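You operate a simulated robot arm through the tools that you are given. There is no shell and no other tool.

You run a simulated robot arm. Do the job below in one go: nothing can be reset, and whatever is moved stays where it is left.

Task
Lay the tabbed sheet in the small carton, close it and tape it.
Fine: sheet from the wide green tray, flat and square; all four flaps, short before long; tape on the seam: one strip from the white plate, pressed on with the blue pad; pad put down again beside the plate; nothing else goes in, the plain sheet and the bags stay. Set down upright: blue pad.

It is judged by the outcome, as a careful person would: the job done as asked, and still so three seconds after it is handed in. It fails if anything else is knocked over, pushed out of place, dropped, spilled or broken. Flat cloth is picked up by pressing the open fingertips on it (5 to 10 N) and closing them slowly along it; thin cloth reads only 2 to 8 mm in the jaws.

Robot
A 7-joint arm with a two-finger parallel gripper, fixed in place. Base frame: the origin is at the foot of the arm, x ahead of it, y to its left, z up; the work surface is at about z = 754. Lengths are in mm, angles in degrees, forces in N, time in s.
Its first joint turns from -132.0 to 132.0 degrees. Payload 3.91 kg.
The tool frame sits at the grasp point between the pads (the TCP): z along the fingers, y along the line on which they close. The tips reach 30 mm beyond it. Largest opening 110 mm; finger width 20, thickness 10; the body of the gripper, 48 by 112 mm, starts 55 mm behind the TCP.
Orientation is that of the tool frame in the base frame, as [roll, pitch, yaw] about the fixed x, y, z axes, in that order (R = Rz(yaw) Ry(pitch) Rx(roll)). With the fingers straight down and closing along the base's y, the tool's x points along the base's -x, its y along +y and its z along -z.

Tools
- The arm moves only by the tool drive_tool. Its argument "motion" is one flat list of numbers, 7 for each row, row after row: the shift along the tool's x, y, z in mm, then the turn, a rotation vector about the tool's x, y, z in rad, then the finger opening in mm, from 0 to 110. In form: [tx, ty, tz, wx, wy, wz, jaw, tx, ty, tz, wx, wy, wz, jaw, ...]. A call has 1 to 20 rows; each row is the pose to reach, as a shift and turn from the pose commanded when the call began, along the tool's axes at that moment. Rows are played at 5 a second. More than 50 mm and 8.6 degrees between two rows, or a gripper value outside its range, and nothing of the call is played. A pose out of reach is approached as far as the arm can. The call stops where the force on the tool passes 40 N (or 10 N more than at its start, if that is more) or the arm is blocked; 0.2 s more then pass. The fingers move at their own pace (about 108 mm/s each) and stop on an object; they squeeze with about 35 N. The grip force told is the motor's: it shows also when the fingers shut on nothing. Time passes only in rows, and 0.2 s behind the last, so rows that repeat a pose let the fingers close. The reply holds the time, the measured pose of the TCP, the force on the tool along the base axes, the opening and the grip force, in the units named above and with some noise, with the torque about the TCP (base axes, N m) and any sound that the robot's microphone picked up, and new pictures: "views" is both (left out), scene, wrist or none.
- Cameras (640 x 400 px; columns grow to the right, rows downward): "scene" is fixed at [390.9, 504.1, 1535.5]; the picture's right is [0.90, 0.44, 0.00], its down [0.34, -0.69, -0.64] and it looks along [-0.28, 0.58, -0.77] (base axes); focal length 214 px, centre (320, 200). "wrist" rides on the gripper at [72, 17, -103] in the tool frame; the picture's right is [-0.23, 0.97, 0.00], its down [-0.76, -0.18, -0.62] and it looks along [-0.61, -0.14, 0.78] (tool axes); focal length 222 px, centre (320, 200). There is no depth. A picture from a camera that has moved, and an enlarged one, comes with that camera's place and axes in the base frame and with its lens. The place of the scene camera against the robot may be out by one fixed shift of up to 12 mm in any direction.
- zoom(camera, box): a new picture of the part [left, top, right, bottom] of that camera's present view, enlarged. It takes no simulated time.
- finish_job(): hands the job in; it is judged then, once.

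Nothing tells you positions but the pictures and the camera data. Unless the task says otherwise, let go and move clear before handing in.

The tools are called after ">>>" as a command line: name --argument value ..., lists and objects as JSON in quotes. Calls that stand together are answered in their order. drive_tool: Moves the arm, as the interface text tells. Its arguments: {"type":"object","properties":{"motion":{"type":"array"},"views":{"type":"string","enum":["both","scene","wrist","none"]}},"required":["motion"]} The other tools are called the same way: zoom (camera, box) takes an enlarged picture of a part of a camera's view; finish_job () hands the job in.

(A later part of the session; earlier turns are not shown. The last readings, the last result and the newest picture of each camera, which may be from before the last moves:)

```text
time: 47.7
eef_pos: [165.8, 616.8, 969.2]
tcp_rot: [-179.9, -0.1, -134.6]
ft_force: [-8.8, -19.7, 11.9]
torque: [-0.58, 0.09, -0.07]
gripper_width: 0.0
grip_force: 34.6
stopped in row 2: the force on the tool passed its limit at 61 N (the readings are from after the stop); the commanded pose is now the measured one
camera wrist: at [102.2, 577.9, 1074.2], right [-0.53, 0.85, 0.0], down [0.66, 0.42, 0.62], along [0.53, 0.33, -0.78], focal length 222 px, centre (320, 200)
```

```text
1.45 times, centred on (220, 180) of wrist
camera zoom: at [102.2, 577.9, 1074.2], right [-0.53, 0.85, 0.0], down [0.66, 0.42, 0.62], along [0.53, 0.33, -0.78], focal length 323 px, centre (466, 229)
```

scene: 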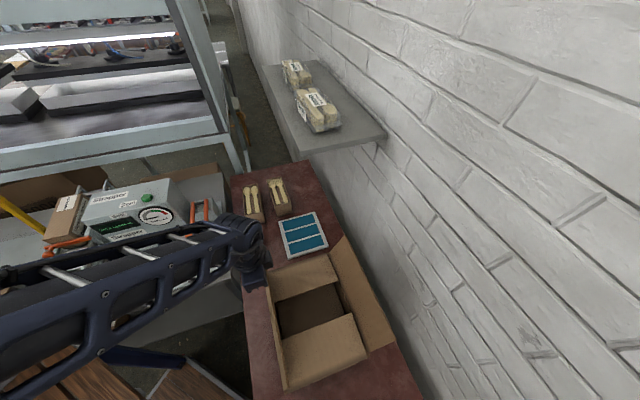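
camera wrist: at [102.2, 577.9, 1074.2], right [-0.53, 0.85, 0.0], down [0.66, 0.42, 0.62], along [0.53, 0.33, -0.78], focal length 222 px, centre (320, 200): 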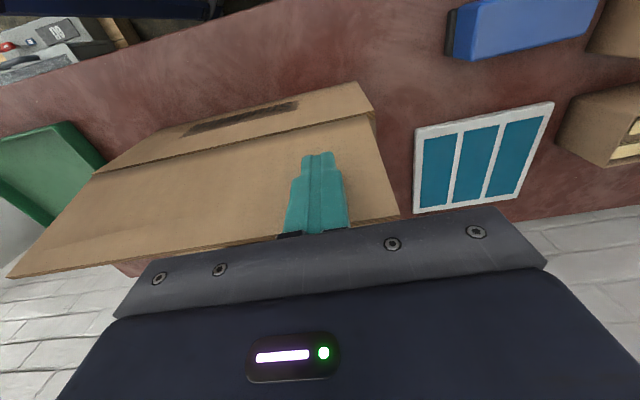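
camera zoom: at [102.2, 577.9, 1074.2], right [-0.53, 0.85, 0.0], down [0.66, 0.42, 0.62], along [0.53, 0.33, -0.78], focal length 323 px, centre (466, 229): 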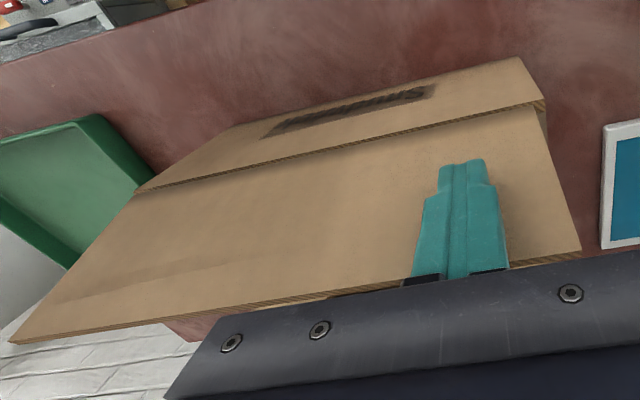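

The −a flap is just past vertical and seems to be catching on the side edges of the short flaps, which aren't fully down. I'll back off, rise and look at the short flaps' heights.

>>> drive_tool --motion '[10, 0, 0, 0, 0, 0, 0, 20, 0, -20, 0, 0, 0, 0, 30, 0, -60, 0, 0, 0, 0, 30, 0, -105, 0, 0, 0, 0]' --views "both"

>>> zoom --camera "scene" --box '[240, 235, 400, 400]'

>>> zoom --camera "wrist" --box '[60, 60, 440, 260]'

```text
time: 48.7
eef_pos: [142.0, 592.9, 1074.0]
tcp_rot: [-179.9, 0.0, -134.8]
ft_force: [-0.3, 0.6, -0.3]
torque: [-0.01, 0.03, -0.05]
gripper_width: 0.0
grip_force: 34.6
camera wrist: at [79.4, 553.5, 1178.4], right [-0.53, 0.85, 0.0], down [0.66, 0.42, 0.62], along [0.53, 0.33, -0.78], focal length 222 px, centre (320, 200)
```

scene: 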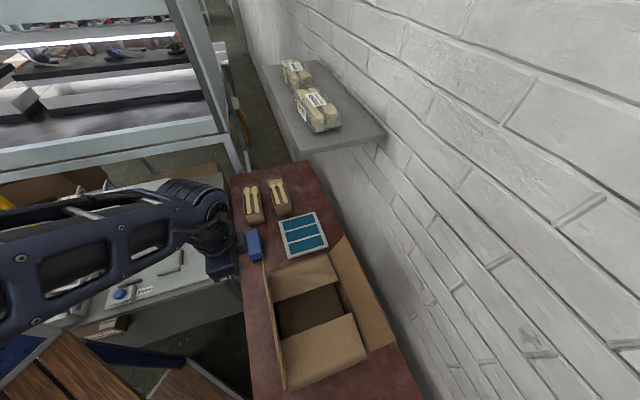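
wrist: 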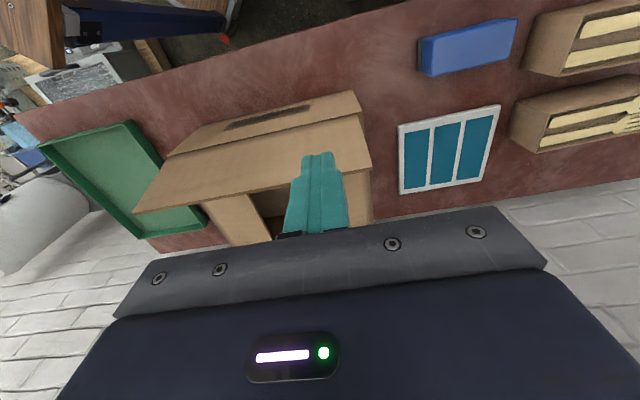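

```text
2.42 times, centred on (320, 318) of scene
camera zoom: at [390.9, 504.1, 1535.5], right [0.9, 0.44, 0.0], down [0.34, -0.69, -0.64], along [-0.28, 0.58, -0.77], focal length 520 px, centre (320, -85)
```

zoom: 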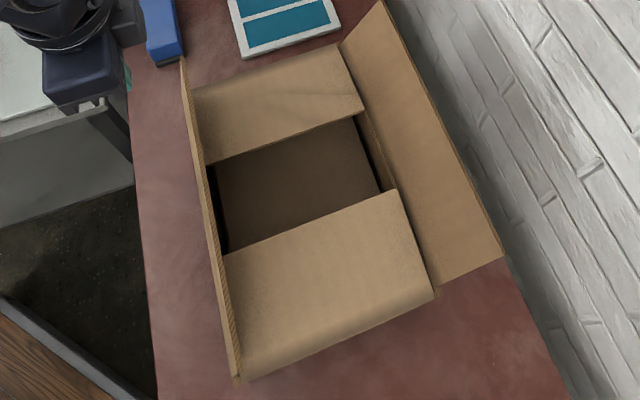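

```text
1.68 times, centred on (250, 160) of wrist
camera zoom: at [79.4, 553.5, 1178.4], right [-0.53, 0.85, 0.0], down [0.66, 0.42, 0.62], along [0.53, 0.33, -0.78], focal length 374 px, centre (438, 267)
```

zoom: 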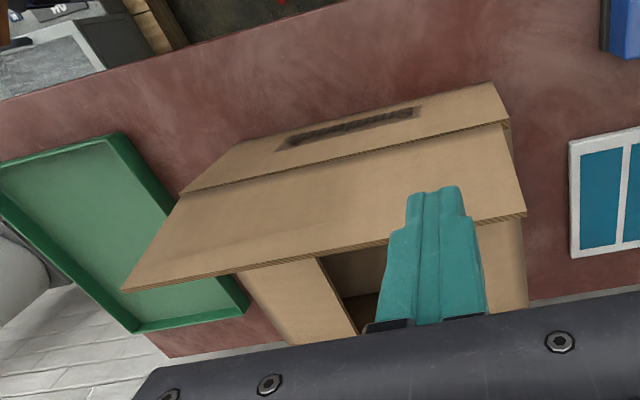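

The scene geometry suggests both short flaps sit about 9° above flat, their tips roughly 16 mm high, which blocks the long flap. I'll press each short flap further down, starting with −b near its tip.

>>> drive_tool --motion '[-45, -9, 0, 0, 0, 0, 0, -90, -18, 0, 0, 0, 0, 0, -140, -29, 0, 0, 0, 0, 0, -140, -29, 45, 0, 0, 0, 0, -140, -29, 90, 0, 0, 0, 0, -140, -29, 130, 0, 0, 0, 0, -140, -29, 145, 0, 0, 0, 0, -140, -29, 155, 0, 0, 0, 0, -140, -29, 163, 0, 0, 0, 0]' --views "both"

>>> zoom --camera "scene" --box '[240, 235, 400, 400]'

```text
refused: row 3 steps farther than a row can; nothing moved
```

```text
2.42 times, centred on (320, 318) of scene
camera zoom: at [390.9, 504.1, 1535.5], right [0.9, 0.44, 0.0], down [0.34, -0.69, -0.64], along [-0.28, 0.58, -0.77], focal length 520 px, centre (320, -85)
```

zoom: 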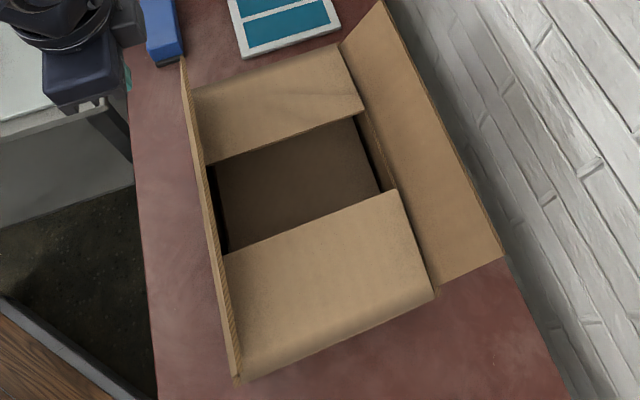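

One row was slightly over the step limit, so I'm re-sending it with even steps.

>>> drive_tool --motion '[-35, -8, 0, 0, 0, 0, 0, -70, -15, 0, 0, 0, 0, 0, -105, -22, 0, 0, 0, 0, 0, -140, -29, 0, 0, 0, 0, 0, -140, -29, 45, 0, 0, 0, 0, -140, -29, 90, 0, 0, 0, 0, -140, -29, 130, 0, 0, 0, 0, -140, -29, 145, 0, 0, 0, 0, -140, -29, 155, 0, 0, 0, 0, -140, -29, 163, 0, 0, 0, 0]' --views "both"

>>> zoom --camera "scene" --box '[240, 235, 400, 400]'

```text
time: 50.9
eef_pos: [263.9, 678.0, 910.4]
tcp_rot: [-179.9, 0.1, -134.8]
ft_force: [-0.6, 0.3, 0.3]
torque: [0.03, -0.03, 0.0]
gripper_width: 0.0
grip_force: 35.4
camera wrist: at [200.3, 636.4, 1014.6], right [-0.53, 0.85, 0.0], down [0.66, 0.42, 0.62], along [0.53, 0.33, -0.78], focal length 222 px, centre (320, 200)
```

scene: 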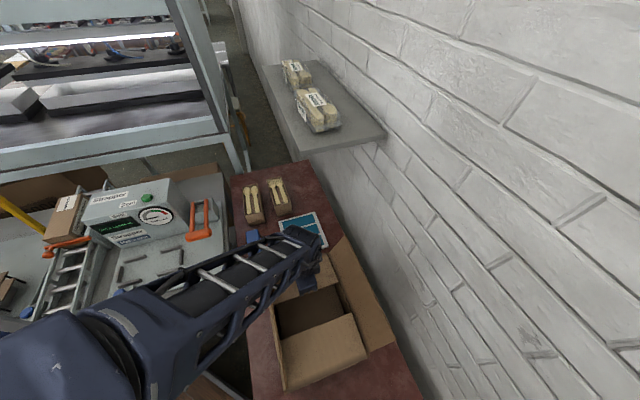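
wrist: 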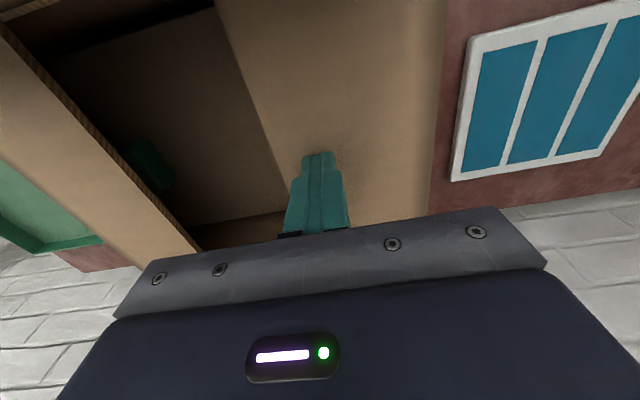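

```text
2.42 times, centred on (320, 318) of scene
camera zoom: at [390.9, 504.1, 1535.5], right [0.9, 0.44, 0.0], down [0.34, -0.69, -0.64], along [-0.28, 0.58, -0.77], focal length 520 px, centre (320, -85)
```

zoom: 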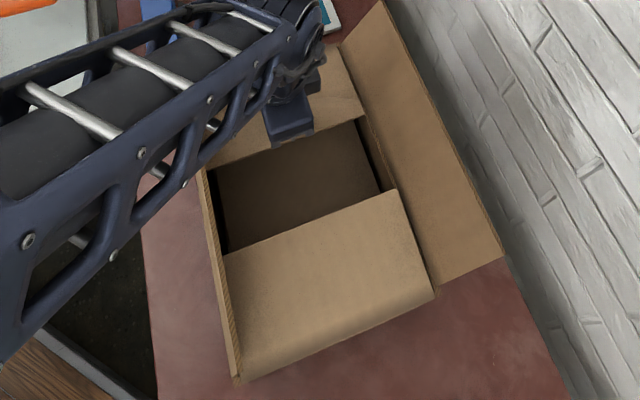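

>>> drive_tool --motion '[0, 0, 4, 0, 0, 0, 0, 0, 0, 8, 0, 0, 0, 0, 0, 0, 12, 0, 0, 0, 0]' --views "wrist"

```text
time: 51.7
eef_pos: [263.5, 675.7, 900.5]
tcp_rot: [180.0, 0.1, -134.8]
ft_force: [1.2, -8.3, 15.6]
torque: [-0.25, 0.04, 0.07]
gripper_width: 0.0
grip_force: 34.8
camera wrist: at [200.1, 635.5, 1005.0], right [-0.53, 0.85, 0.0], down [0.66, 0.41, 0.63], along [0.53, 0.33, -0.78], focal length 222 px, centre (320, 200)
```

wrist: 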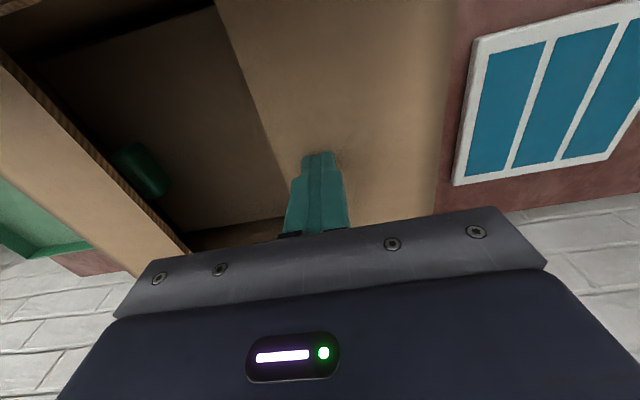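

Some resistance is felt at tip z ≈ 870. I'll lift and do the same on the +b flap.

>>> drive_tool --motion '[0, 0, -20, 0, 0, 0, 0, 0, 0, -60, 0, 0, 0, 0, 0, 0, -90, 0, 0, 0, 0, 0, -40, -90, 0, 0, 0, 0, 0, -80, -90, 0, 0, 0, 0, 0, -120, -90, 0, 0, 0, 0, 0, -137, -90, 0, 0, 0, 0]' --views "both"

>>> zoom --camera "scene" --box '[240, 235, 400, 400]'

>>> zoom --camera "wrist" --box '[200, 0, 640, 240]'

```text
time: 53.3
eef_pos: [364.3, 579.4, 990.5]
tcp_rot: [-179.9, 0.0, -134.8]
ft_force: [-0.8, -0.4, 0.1]
torque: [-0.01, -0.04, 0.01]
gripper_width: 0.0
grip_force: 35.4
camera wrist: at [301.4, 540.5, 1094.9], right [-0.53, 0.85, 0.0], down [0.66, 0.42, 0.62], along [0.53, 0.33, -0.78], focal length 222 px, centre (320, 200)
```

scene: 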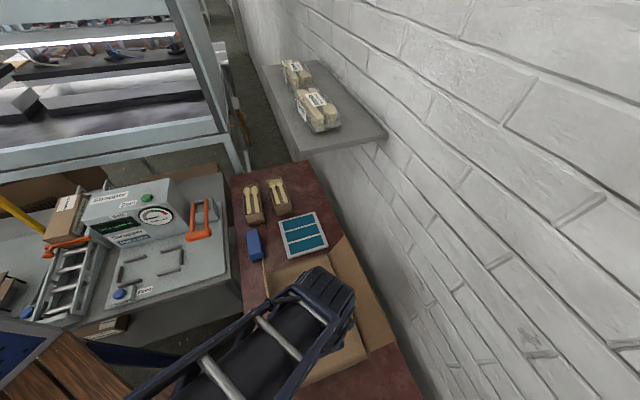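
wrist: 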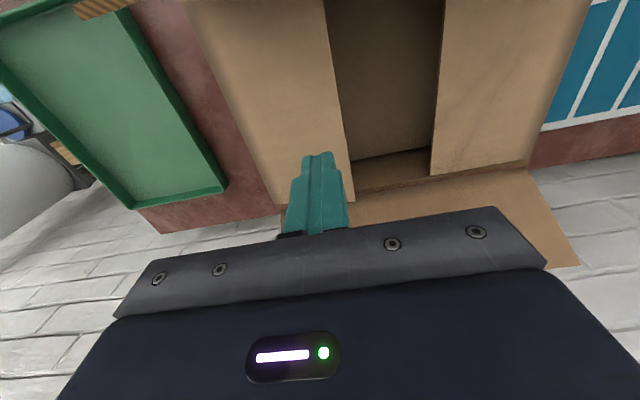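

```text
2.42 times, centred on (320, 318) of scene
camera zoom: at [390.9, 504.1, 1535.5], right [0.9, 0.44, 0.0], down [0.34, -0.69, -0.64], along [-0.28, 0.58, -0.77], focal length 520 px, centre (320, -85)
```

zoom: 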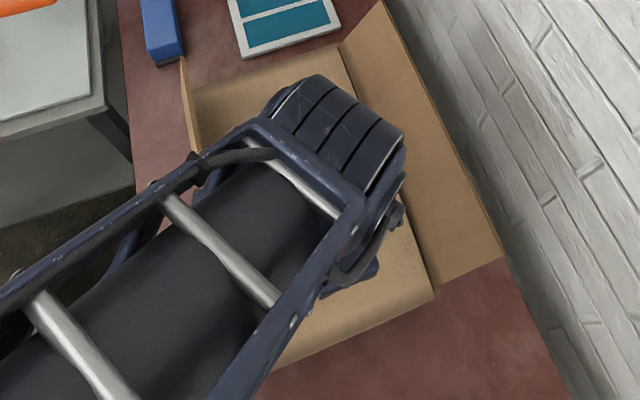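

```text
1.45 times, centred on (420, 120) of wrist
camera zoom: at [301.4, 540.5, 1094.9], right [-0.53, 0.85, 0.0], down [0.66, 0.42, 0.62], along [0.53, 0.33, -0.78], focal length 323 px, centre (174, 316)
```

zoom: 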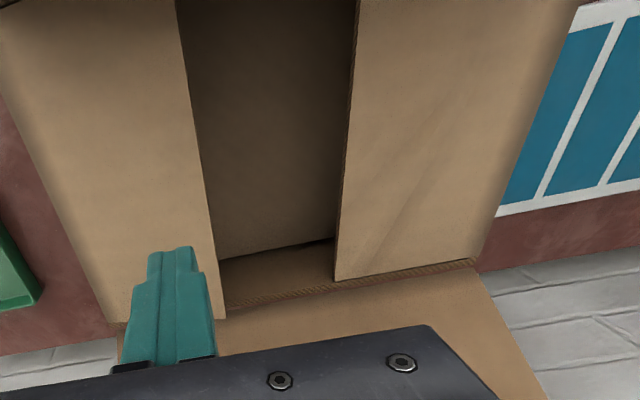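

>>> drive_tool --motion '[4, 0, 40, 0, 0, 0, 0, 6, 0, 70, 0, 0, 0, 0, 6, 0, 80, 0, 0, 0, 0, 6, 0, 86, 0, 0, 0, 0, 6, 0, 91, 0, 0, 0, 0, 6, 0, 91, 0, 0, 0, 0]' --views "wrist"

```text
time: 54.7
eef_pos: [358.7, 576.0, 898.7]
tcp_rot: [-179.9, 0.1, -134.8]
ft_force: [4.3, -9.3, 26.8]
torque: [-0.4, -0.17, 0.05]
gripper_width: 0.0
grip_force: 35.4
camera wrist: at [296.2, 535.5, 1003.9], right [-0.53, 0.85, 0.0], down [0.66, 0.41, 0.63], along [0.53, 0.33, -0.78], focal length 222 px, centre (320, 200)
```

wrist: 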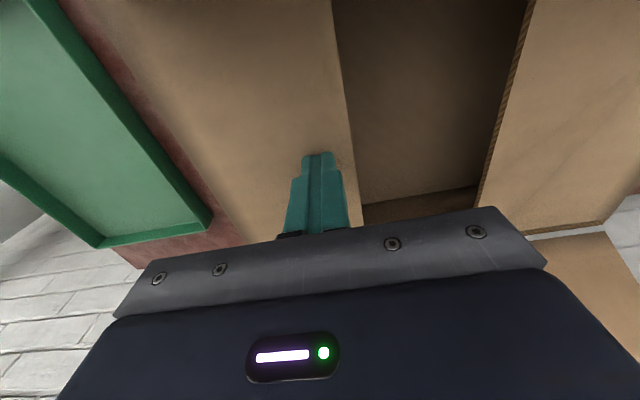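

>>> drive_tool --motion '[0, 0, -20, 0, 0, 0, 0, 0, 0, -60, 0, 0, 0, 0, 0, 0, -105, 0, 0, 0, 0, 0, 0, -150, 0, 0, 0, 0, 0, 0, -190, 0, 0, 0, 0]' --views "wrist"

>>> zoom --camera "wrist" --box '[200, 0, 560, 230]'

```text
time: 55.9
eef_pos: [356.8, 576.9, 1086.6]
tcp_rot: [-179.9, 0.0, -134.7]
ft_force: [-0.1, -0.1, -0.3]
torque: [-0.02, 0.03, 0.0]
gripper_width: 0.0
grip_force: 34.8
camera wrist: at [293.7, 537.5, 1190.7], right [-0.53, 0.85, 0.0], down [0.66, 0.42, 0.62], along [0.53, 0.33, -0.78], focal length 222 px, centre (320, 200)
```

wrist: 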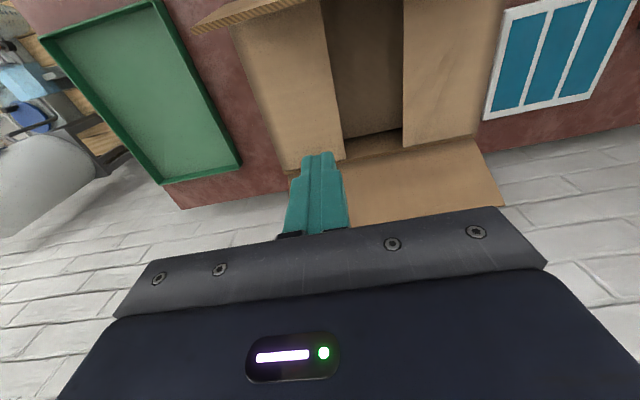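

```text
1.74 times, centred on (380, 115) of wrist
camera zoom: at [293.7, 537.5, 1190.7], right [-0.53, 0.85, 0.0], down [0.66, 0.42, 0.62], along [0.53, 0.33, -0.78], focal length 386 px, centre (216, 348)
```

zoom: 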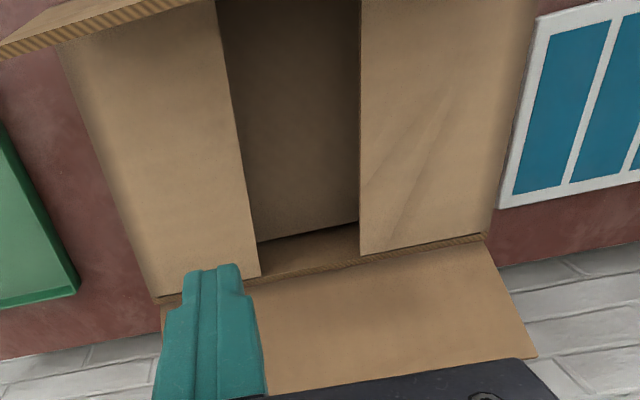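

Both short flaps now lie level with the rim. I'll return outside the −a flap at its middle and try folding it again.

>>> drive_tool --motion '[35, 22, 0, 0, 0, 0, 0, 70, 44, 0, 0, 0, 0, 0, 109, 66, 0, 0, 0, 0, 0, 109, 66, 40, 0, 0, 0, 0, 109, 66, 80, 0, 0, 0, 0, 109, 66, 114, 0, 0, 0, 0]' --views "both"

>>> zoom --camera "wrist" --box '[60, 60, 500, 290]'

```text
time: 57.3
eef_pos: [237.3, 546.1, 975.4]
tcp_rot: [180.0, 0.0, -134.8]
ft_force: [-0.7, 0.8, -0.1]
torque: [-0.01, 0.02, -0.05]
gripper_width: 0.1
grip_force: 35.2
camera wrist: at [173.8, 506.5, 1079.6], right [-0.53, 0.85, 0.0], down [0.66, 0.41, 0.63], along [0.53, 0.33, -0.78], focal length 222 px, centre (320, 200)
```

scene: 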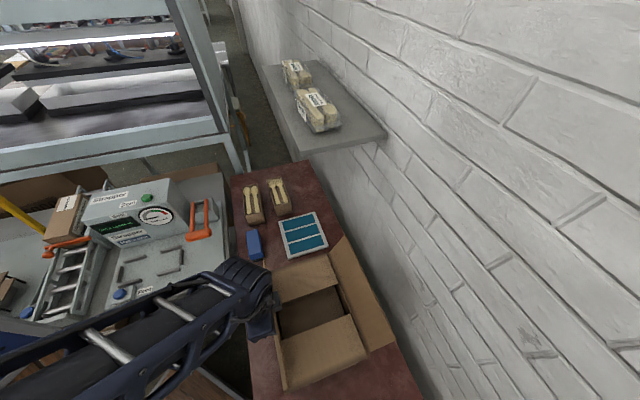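
wrist: 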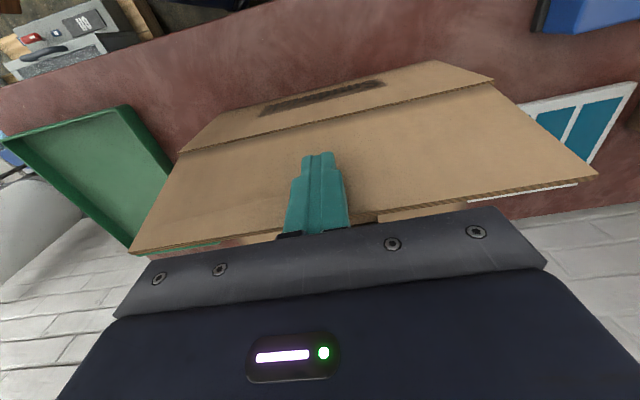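

```text
1.45 times, centred on (280, 175) of wrist
camera zoom: at [173.8, 506.5, 1079.6], right [-0.53, 0.85, 0.0], down [0.66, 0.41, 0.63], along [0.53, 0.33, -0.78], focal length 323 px, centre (378, 236)
```

zoom: 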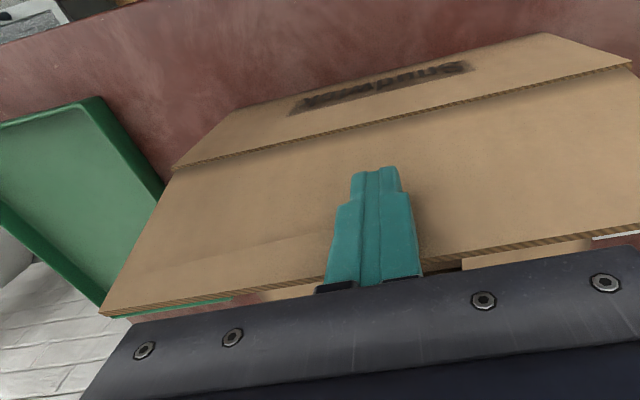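

>>> drive_tool --motion '[-8, 0, 4, 0, 0, 0, 0, -16, 0, 8, 0, 0, 0, 0, -24, 0, 13, 0, 0, 0, 0, -31, 0, 19, 0, 0, 0, 0, -38, 0, 27, 0, 0, 0, 0, -44, 0, 35, 0, 0, 0, 0]' --views "both"

```text
time: 58.7
eef_pos: [265.0, 576.5, 938.5]
tcp_rot: [-180.0, 0.1, -134.8]
ft_force: [-0.2, 0.0, -0.4]
torque: [0.01, 0.0, 0.03]
gripper_width: 0.0
grip_force: 35.4
camera wrist: at [202.6, 536.5, 1043.6], right [-0.53, 0.85, 0.0], down [0.66, 0.42, 0.62], along [0.53, 0.33, -0.78], focal length 222 px, centre (320, 200)
```

scene: 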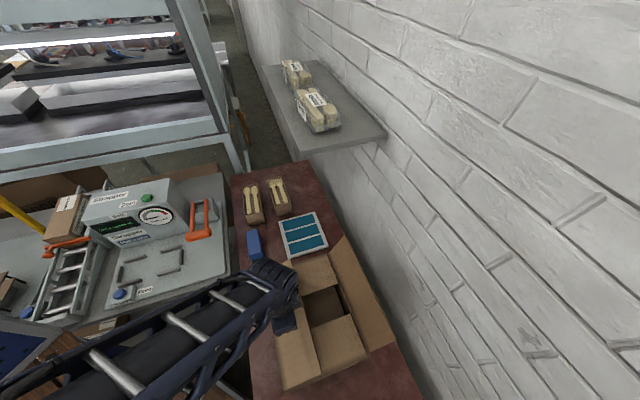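
wrist: 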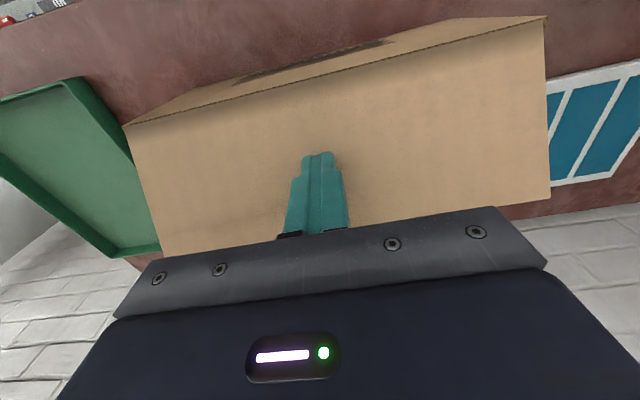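

The flap folds freely now. I'll lay it the rest of the way down and press lightly.

>>> drive_tool --motion '[-5, 0, 6, 0, 0, 0, 0, -9, 0, 12, 0, 0, 0, 0, -12, 0, 18, 0, 0, 0, 0, -14, 0, 23, 0, 0, 0, 0, -15, 0, 27, 0, 0, 0, 0]' --views "both"

```text
time: 59.9
eef_pos: [275.8, 586.7, 912.2]
tcp_rot: [-179.8, 0.1, -134.8]
ft_force: [0.9, 0.1, 0.1]
torque: [-0.01, -0.01, -0.01]
gripper_width: 0.0
grip_force: 35.1
camera wrist: at [212.9, 547.7, 1016.5], right [-0.53, 0.85, 0.0], down [0.66, 0.41, 0.62], along [0.53, 0.33, -0.78], focal length 222 px, centre (320, 200)
```

scene: 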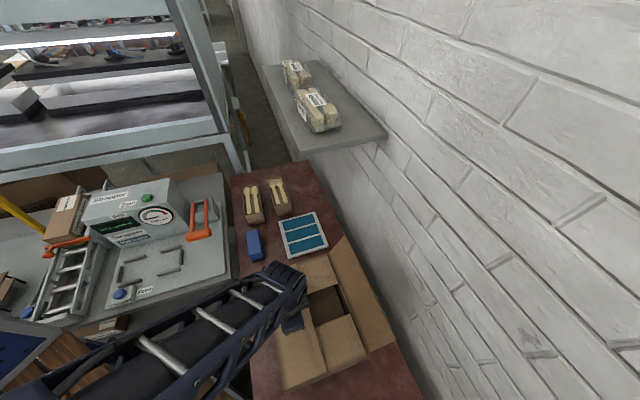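
wrist: 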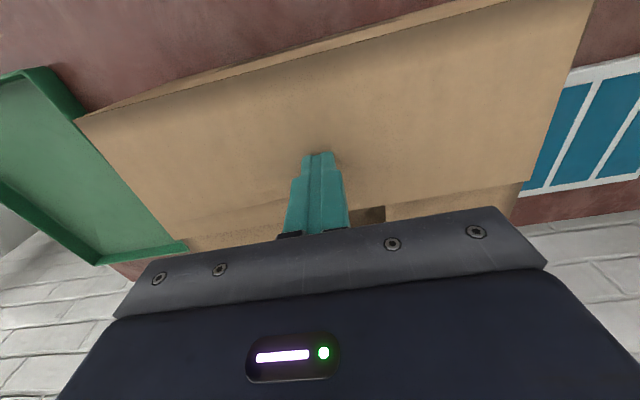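

>>> drive_tool --motion '[-10, 0, 0, 0, 0, 0, 0, -20, 0, 1, 0, 0, 0, 0, -20, 0, 4, 0, 0, 0, 0, -20, 0, 7, 0, 0, 0, 0]' --views "none"

```text
time: 60.9
eef_pos: [289.9, 602.4, 907.4]
tcp_rot: [-180.0, 0.1, -134.9]
ft_force: [-1.5, -3.9, 12.4]
torque: [-0.21, 0.13, 0.09]
gripper_width: 0.0
grip_force: 34.9
```

The −a flap is pressed down with about 12 N. I'll lift off and look before the +a flap.

>>> drive_tool --motion '[0, 0, -30, 0, 0, 0, 0, 0, 0, -75, 0, 0, 0, 0, 0, 0, -120, 0, 0, 0, 0, 0, 0, -165, 0, 0, 0, 0]' --views "both"

>>> zoom --camera "scene" --box '[240, 235, 400, 400]'

>>> zoom --camera "wrist" --box '[160, 0, 560, 240]'

```text
time: 61.9
eef_pos: [291.4, 601.1, 1075.5]
tcp_rot: [-179.9, -0.1, -134.8]
ft_force: [-0.2, 0.9, -0.5]
torque: [-0.03, 0.01, -0.01]
gripper_width: 0.0
grip_force: 35.0
camera wrist: at [227.9, 562.3, 1179.5], right [-0.53, 0.85, 0.0], down [0.66, 0.42, 0.62], along [0.53, 0.33, -0.78], focal length 222 px, centre (320, 200)
```

scene: 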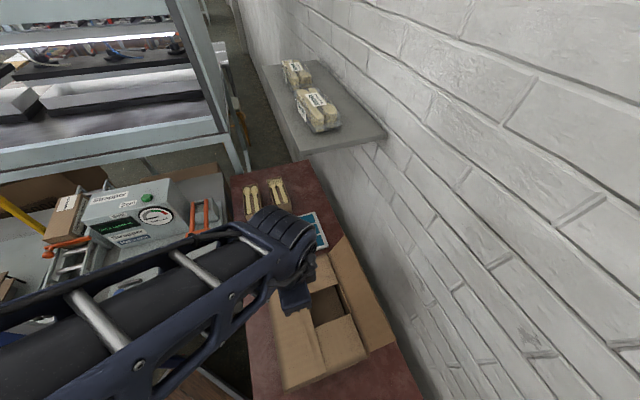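
wrist: 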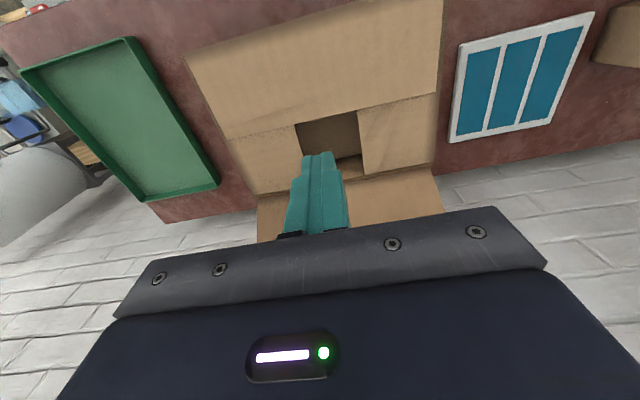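

```text
2.42 times, centred on (320, 318) of scene
camera zoom: at [390.9, 504.1, 1535.5], right [0.9, 0.44, 0.0], down [0.34, -0.69, -0.64], along [-0.28, 0.58, -0.77], focal length 520 px, centre (320, -85)
```

zoom: 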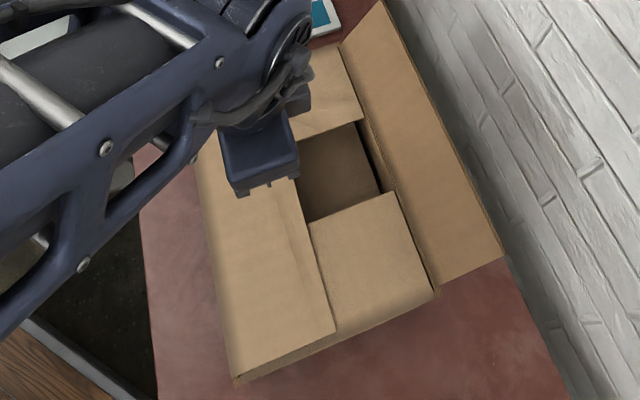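

```text
1.60 times, centred on (360, 120) of wrist
camera zoom: at [227.9, 562.3, 1179.5], right [-0.53, 0.85, 0.0], down [0.66, 0.42, 0.62], along [0.53, 0.33, -0.78], focal length 355 px, centre (256, 328)
```

zoom: 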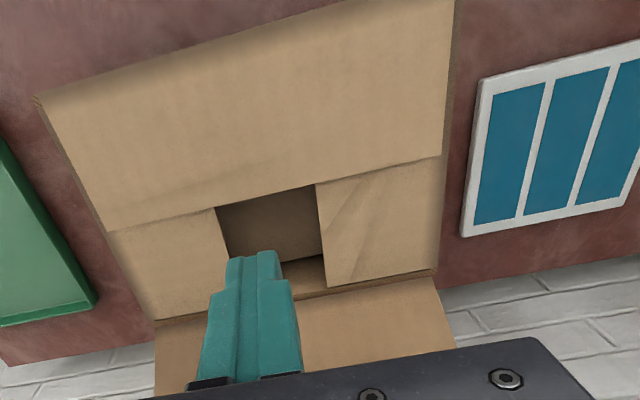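

The −a flap lies flat, its edge at a ≈ 656. For the +a flap by the wall I'll tilt the tool 20° so the wrist stays away from the wall, then go down between flap and wall.

>>> drive_tool --motion '[-34, 0, -5, 0, -0.06, 0, 0, -68, 0, -8, 0, -0.12, 0, 0, -102, 0, -8, 0, -0.18, 0, 0, -136, 0, -8, 0, -0.24, 0, 0, -170, 0, -8, 0, -0.3, 0, 0, -202, 0, -8, 0, -0.35, 0, 0, -202, 0, -8, 0, -0.35, 0, 0]' --views "both"

>>> zoom --camera "wrist" --box '[160, 0, 560, 240]'

```text
time: 63.5
eef_pos: [431.9, 745.0, 1081.6]
tcp_rot: [-179.9, 20.2, -134.7]
ft_force: [0.3, -0.4, -1.2]
torque: [0.01, -0.03, 0.01]
gripper_width: 0.0
grip_force: 35.1
camera wrist: at [347.1, 683.1, 1154.4], right [-0.54, 0.84, 0.08], down [0.48, 0.23, 0.85], along [0.69, 0.5, -0.52], focal length 222 px, centre (320, 200)
```

scene: 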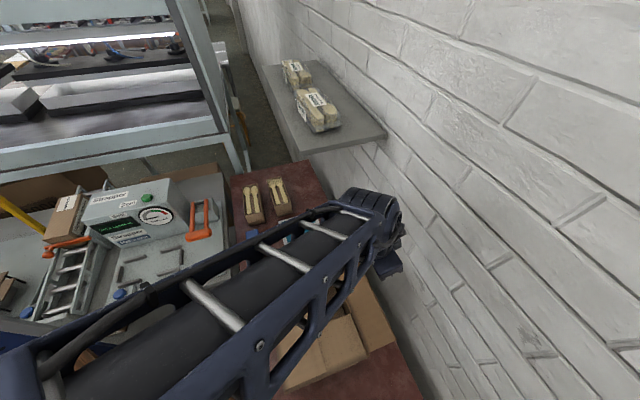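
wrist: 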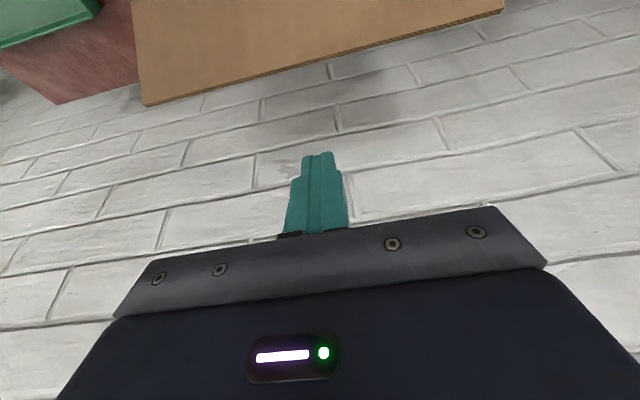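

```text
1.60 times, centred on (360, 120) of wrist
camera zoom: at [347.1, 683.1, 1154.4], right [-0.54, 0.84, 0.08], down [0.48, 0.23, 0.85], along [0.69, 0.5, -0.52], focal length 355 px, centre (256, 328)
```

zoom: 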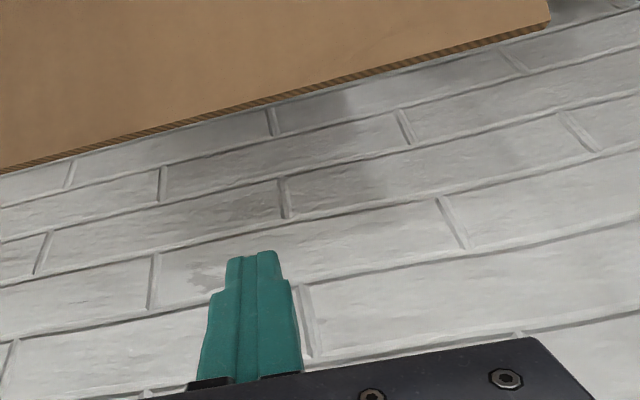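

The flap tip is at a ≈ 818, z ≈ 972, and the finger is beyond it with the wall still well clear. Now straight down between them.

>>> drive_tool --motion '[6, 0, 26, 0, 0, 0, 0, 14, 0, 50, 0, 0, 0, 0, 23, 0, 74, 0, 0, 0, 0, 32, 0, 98, 0, 0, 0, 0]' --views "both"

>>> zoom --camera "scene" --box '[280, 180, 440, 360]'

```text
time: 64.5
eef_pos: [433.2, 746.1, 975.0]
tcp_rot: [180.0, 20.3, -134.9]
ft_force: [0.5, -1.0, 0.0]
torque: [0.02, 0.02, -0.03]
gripper_width: 0.0
grip_force: 34.4
camera wrist: at [348.8, 684.1, 1048.7], right [-0.54, 0.84, 0.08], down [0.48, 0.23, 0.85], along [0.69, 0.5, -0.53], focal length 222 px, centre (320, 200)
```

scene: 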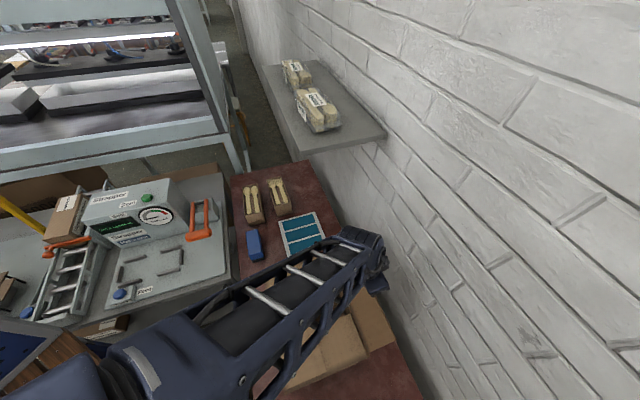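
wrist: 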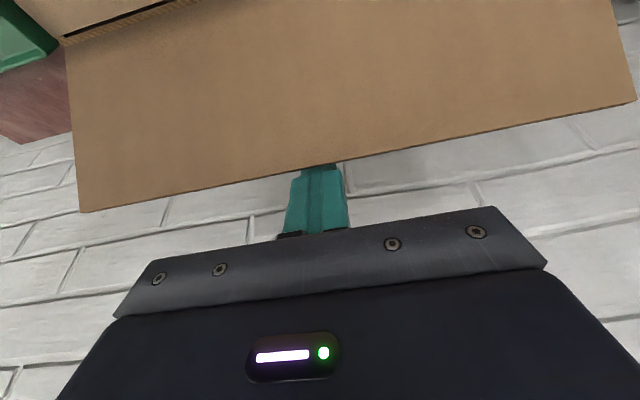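

```text
2.22 times, centred on (360, 270) of scene
camera zoom: at [390.9, 504.1, 1535.5], right [0.9, 0.44, 0.0], down [0.34, -0.69, -0.64], along [-0.28, 0.58, -0.77], focal length 477 px, centre (231, 44)
```

zoom: 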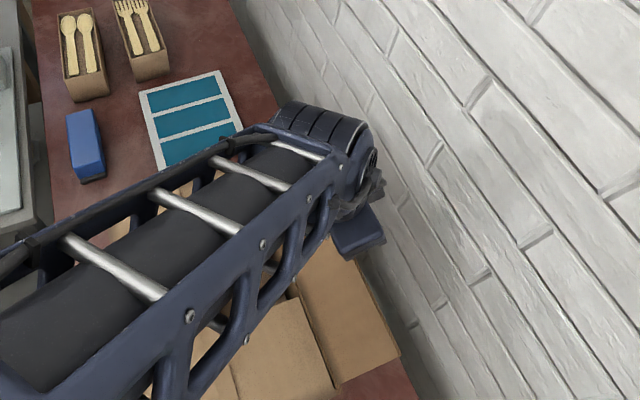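

The finger is outside the flap, its tip hidden behind the flap edge. I'll push the flap inward past upright.

>>> drive_tool --motion '[9, 0, -3.3, 0, 0, 0, 0, 17.8, 0, -6.5, 0, 0, 0, 0, 31.5, 0, -12.6, 0, 0, 0, 0, 44.9, 0, -19.6, 0, 0, 0, 0, 57.1, 0, -24, 0, 0, 0, 0, 65, 0, -26, 0, 0, 0, 0, 72.2, 0, -26.4, 0, 0, 0, 0, 80, 0, -26.4, 0, 0, 0, 0, 88.4, 0, -25.9, 0, 0, 0, 0]' --views "both"

```text
time: 66.5
eef_pos: [369.3, 682.6, 969.7]
tcp_rot: [-179.9, 20.1, -134.8]
ft_force: [0.4, -0.2, -0.5]
torque: [0.02, 0.01, 0.01]
gripper_width: 0.1
grip_force: 35.2
camera wrist: at [284.8, 620.7, 1042.3], right [-0.54, 0.84, 0.08], down [0.48, 0.23, 0.85], along [0.69, 0.5, -0.53], focal length 222 px, centre (320, 200)
```

scene: 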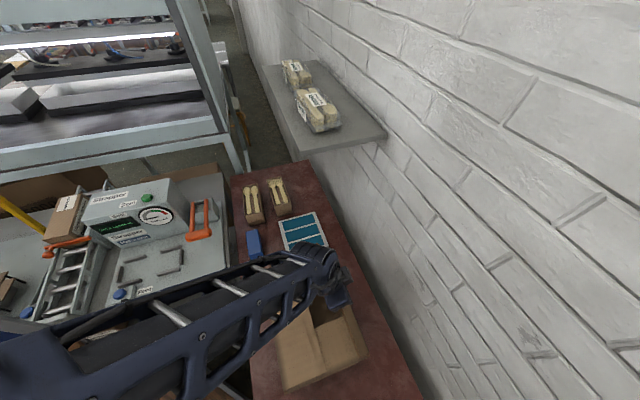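
wrist: 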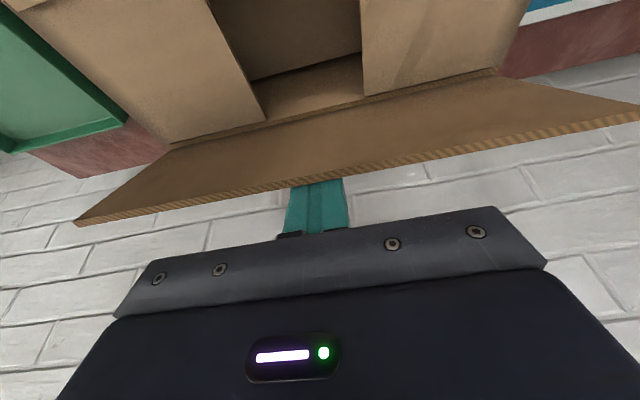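

>>> drive_tool --motion '[12.1, 0, 1.7, 0, 0, 0, 0, 22.9, 0, 3.5, 0, 0, 0, 0, 32.5, 0, 8, 0, 0, 0, 0, 41, 0, 13.9, 0, 0, 0, 0, 46.9, 0, 19.8, 0, 0, 0, 0, 51.7, 0, 25.5, 0, 0, 0, 0, 55.5, 0, 31.6, 0, 0, 0, 0, 58.6, 0, 35.8, 0, 0, 0, 0]' --views "both"

```text
time: 68.3
eef_pos: [339.0, 651.9, 914.5]
tcp_rot: [-179.9, 20.0, -134.8]
ft_force: [-0.3, 0.9, 0.0]
torque: [0.0, 0.03, -0.02]
gripper_width: 0.0
grip_force: 35.5
camera wrist: at [254.5, 590.6, 988.5], right [-0.54, 0.84, 0.08], down [0.48, 0.23, 0.85], along [0.69, 0.5, -0.53], focal length 222 px, centre (320, 200)
```

scene: 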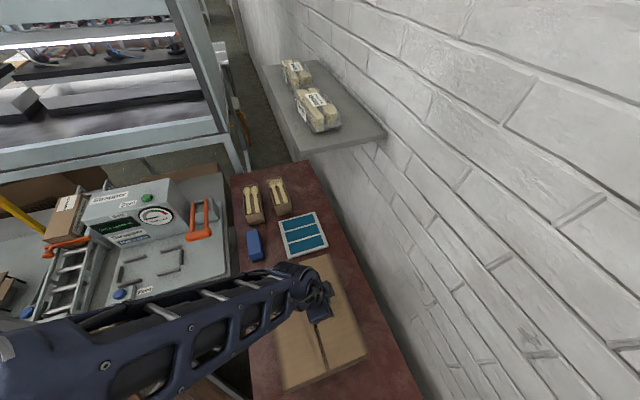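
wrist: 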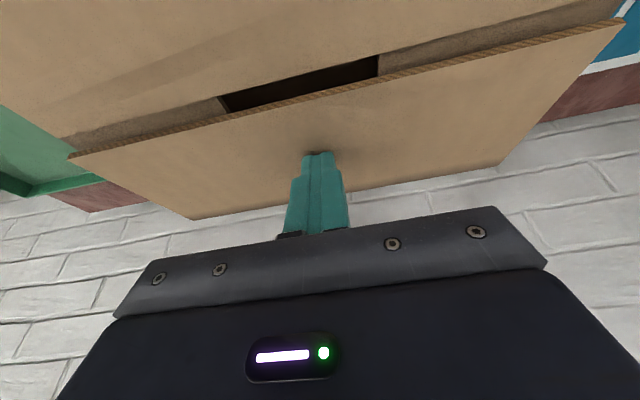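

>>> drive_tool --motion '[9.4, 0, -3.4, 0, 0, 0, 0, 18.8, 0, -6.9, 0, 0, 0, 0, 19.8, 0, -4, 0, 0, 0, 0, 20.5, 0, -2.1, 0, 0, 0, 0]' --views "both"

```text
time: 69.3
eef_pos: [326.0, 637.6, 910.5]
tcp_rot: [-179.8, 20.2, -134.8]
ft_force: [0.2, 0.0, 0.1]
torque: [-0.01, -0.04, 0.0]
gripper_width: 0.0
grip_force: 35.1
camera wrist: at [240.8, 575.4, 984.9], right [-0.54, 0.84, 0.08], down [0.48, 0.23, 0.85], along [0.69, 0.5, -0.53], focal length 222 px, centre (320, 200)
```

scene: 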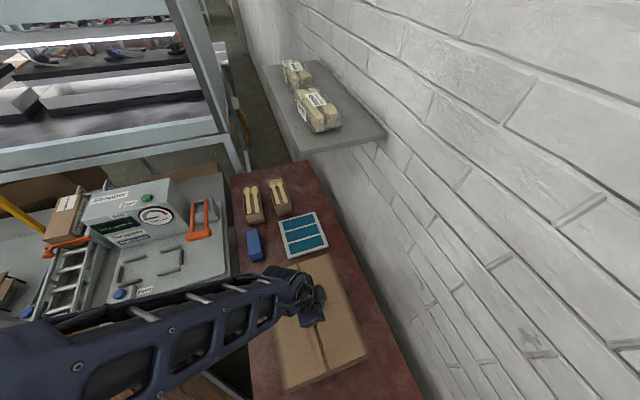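
wrist: 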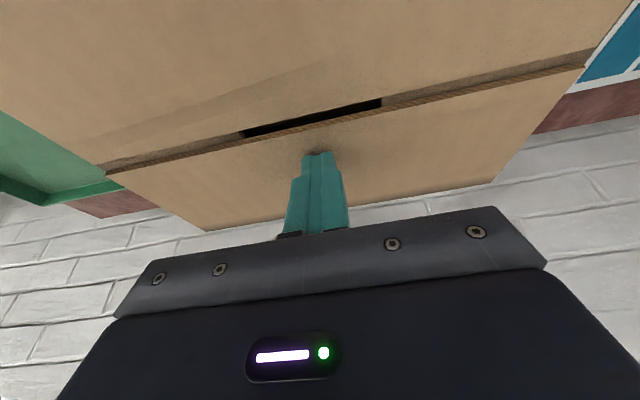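

>>> drive_tool --motion '[0.7, 0, 1.9, 0, 0, 0, 0, 1.4, 0, 3.8, 0, 0, 0, 0, 2, 0, 5.6, 0, 0, 0, 0]' --views "wrist"

```text
time: 70.1
eef_pos: [325.0, 638.8, 908.4]
tcp_rot: [179.9, 20.4, -134.8]
ft_force: [-2.6, -2.7, 11.6]
torque: [-0.07, 0.07, -0.04]
gripper_width: 0.1
grip_force: 34.8
stopped in row 3: the force on the tool passed its limit at 42 N (the readings are from after the stop); the commanded pose is now the measured one
camera wrist: at [241.0, 576.0, 981.1], right [-0.54, 0.84, 0.08], down [0.48, 0.23, 0.85], along [0.69, 0.5, -0.52], focal length 222 px, centre (320, 200)
```

wrist: 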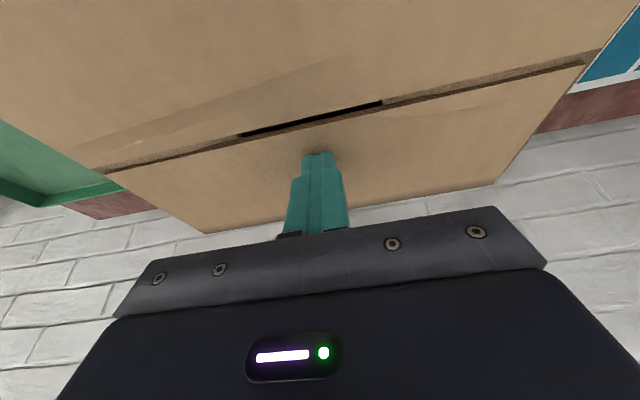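

All four flaps are down. I'll lift off, straighten the tool, and look from above.

>>> drive_tool --motion '[-13.7, 0, -37.6, 0, 0, 0, 0, -27.4, 0, -75.2, 0, 0.12, 0, 0, -41.1, 0, -112.7, 0, 0.24, 0, 0, -54.9, 0, -150.3, 0, 0.352, 0, 0, -54.9, 0, -150.3, 0, 0.352, 0, 0]' --views "both"

>>> zoom --camera "wrist" --box '[160, 0, 560, 240]'

>>> zoom --camera "scene" --box '[240, 235, 400, 400]'

```text
time: 71.3
eef_pos: [327.5, 638.4, 1064.8]
tcp_rot: [180.0, 0.0, -134.8]
ft_force: [-0.5, -0.2, 0.0]
torque: [0.0, 0.0, -0.02]
gripper_width: 0.1
grip_force: 35.2
camera wrist: at [263.9, 597.3, 1170.6], right [-0.53, 0.85, 0.0], down [0.66, 0.41, 0.62], along [0.53, 0.33, -0.78], focal length 222 px, centre (320, 200)
```

scene: 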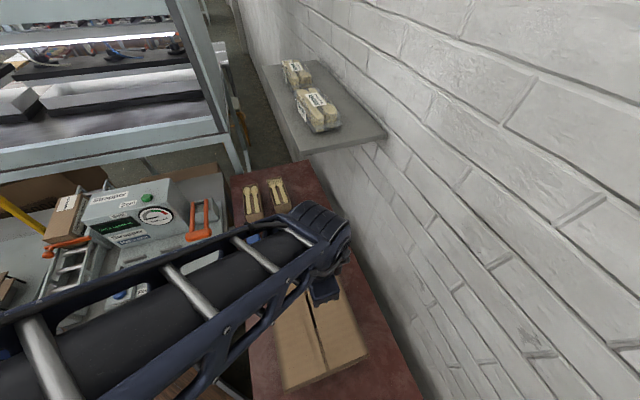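
wrist: 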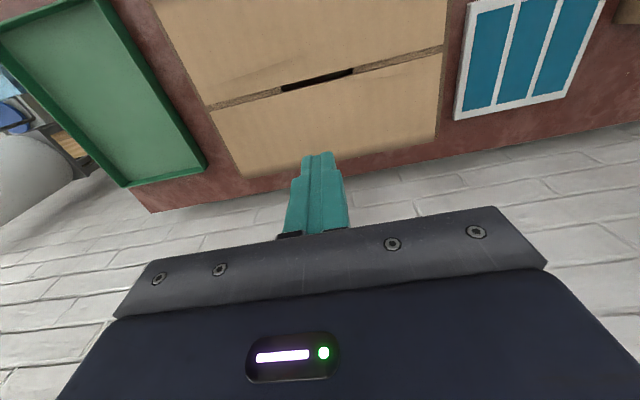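

```text
1.60 times, centred on (360, 120) of wrist
camera zoom: at [263.9, 597.3, 1170.6], right [-0.53, 0.85, 0.0], down [0.66, 0.41, 0.62], along [0.53, 0.33, -0.78], focal length 355 px, centre (256, 328)
```

zoom: 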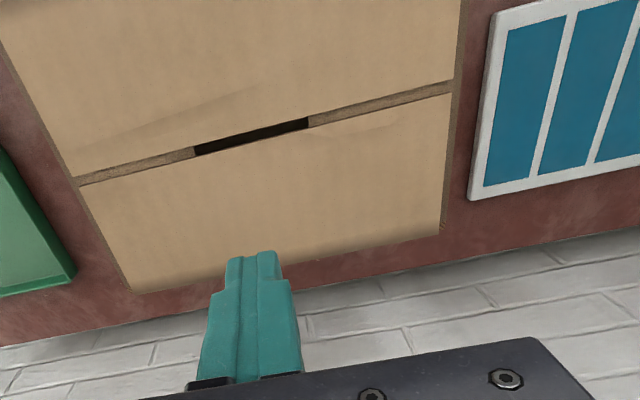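

```text
2.42 times, centred on (320, 318) of scene
camera zoom: at [390.9, 504.1, 1535.5], right [0.9, 0.44, 0.0], down [0.34, -0.69, -0.64], along [-0.28, 0.58, -0.77], focal length 520 px, centre (320, -85)
```

zoom: 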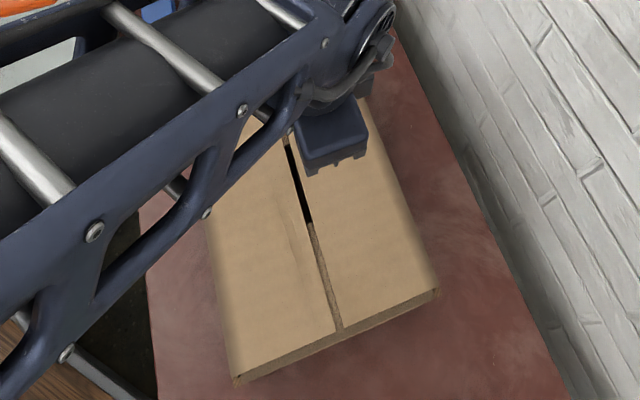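

The carton is closed, with a narrow seam along a ≈ 660.5 from b −358 to −85. Now the tape: I'll go to the nearest strip on the plate, keeping low under the shelf, and look closely at its edges.

>>> drive_tool --motion '[0, 0, 35, 0, 0, 0, 0, 0, 0, 70, 0, 0, 0, 0, 0, 0, 105, 0, 0, 0, 10, -6, 44, 105, 0, 0, 0, 30, -12, 88, 105, 0, 0, 0, 50, -18, 132, 105, 0, 0, 0, 70, -24, 176, 105, 0, 0, 0, 80, -30, 220, 105, 0, 0, 0, 80, -36, 263, 105, 0, 0, 0, 80]' --views "both"

>>> zoom --camera "wrist" --box '[180, 0, 500, 220]'

```text
time: 73.3
eef_pos: [163.9, 846.2, 964.0]
tcp_rot: [180.0, 0.2, -134.9]
ft_force: [0.5, 0.6, 0.6]
torque: [0.01, 0.05, -0.05]
gripper_width: 79.9
grip_force: 0.1
camera wrist: at [101.7, 806.2, 1068.8], right [-0.53, 0.85, 0.0], down [0.66, 0.41, 0.63], along [0.53, 0.33, -0.78], focal length 222 px, centre (320, 200)
```

scene: 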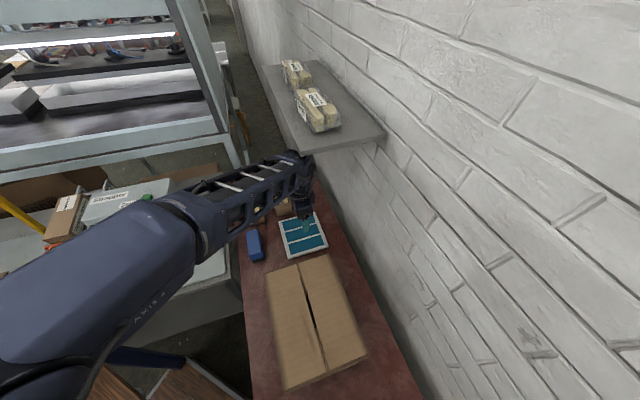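
wrist: 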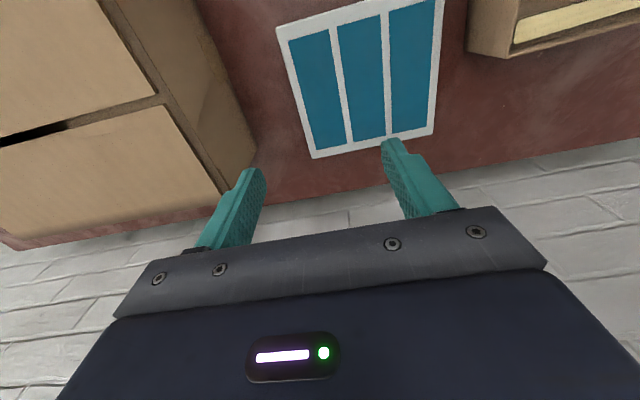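

```text
1.82 times, centred on (340, 110) of wrist
camera zoom: at [101.7, 806.2, 1068.8], right [-0.53, 0.85, 0.0], down [0.66, 0.41, 0.63], along [0.53, 0.33, -0.78], focal length 404 px, centre (284, 364)
```

zoom: 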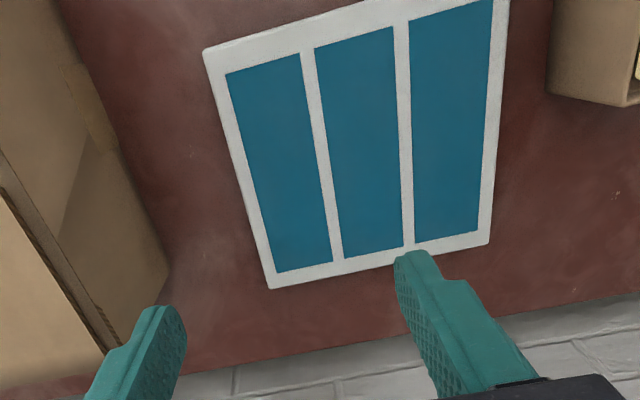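

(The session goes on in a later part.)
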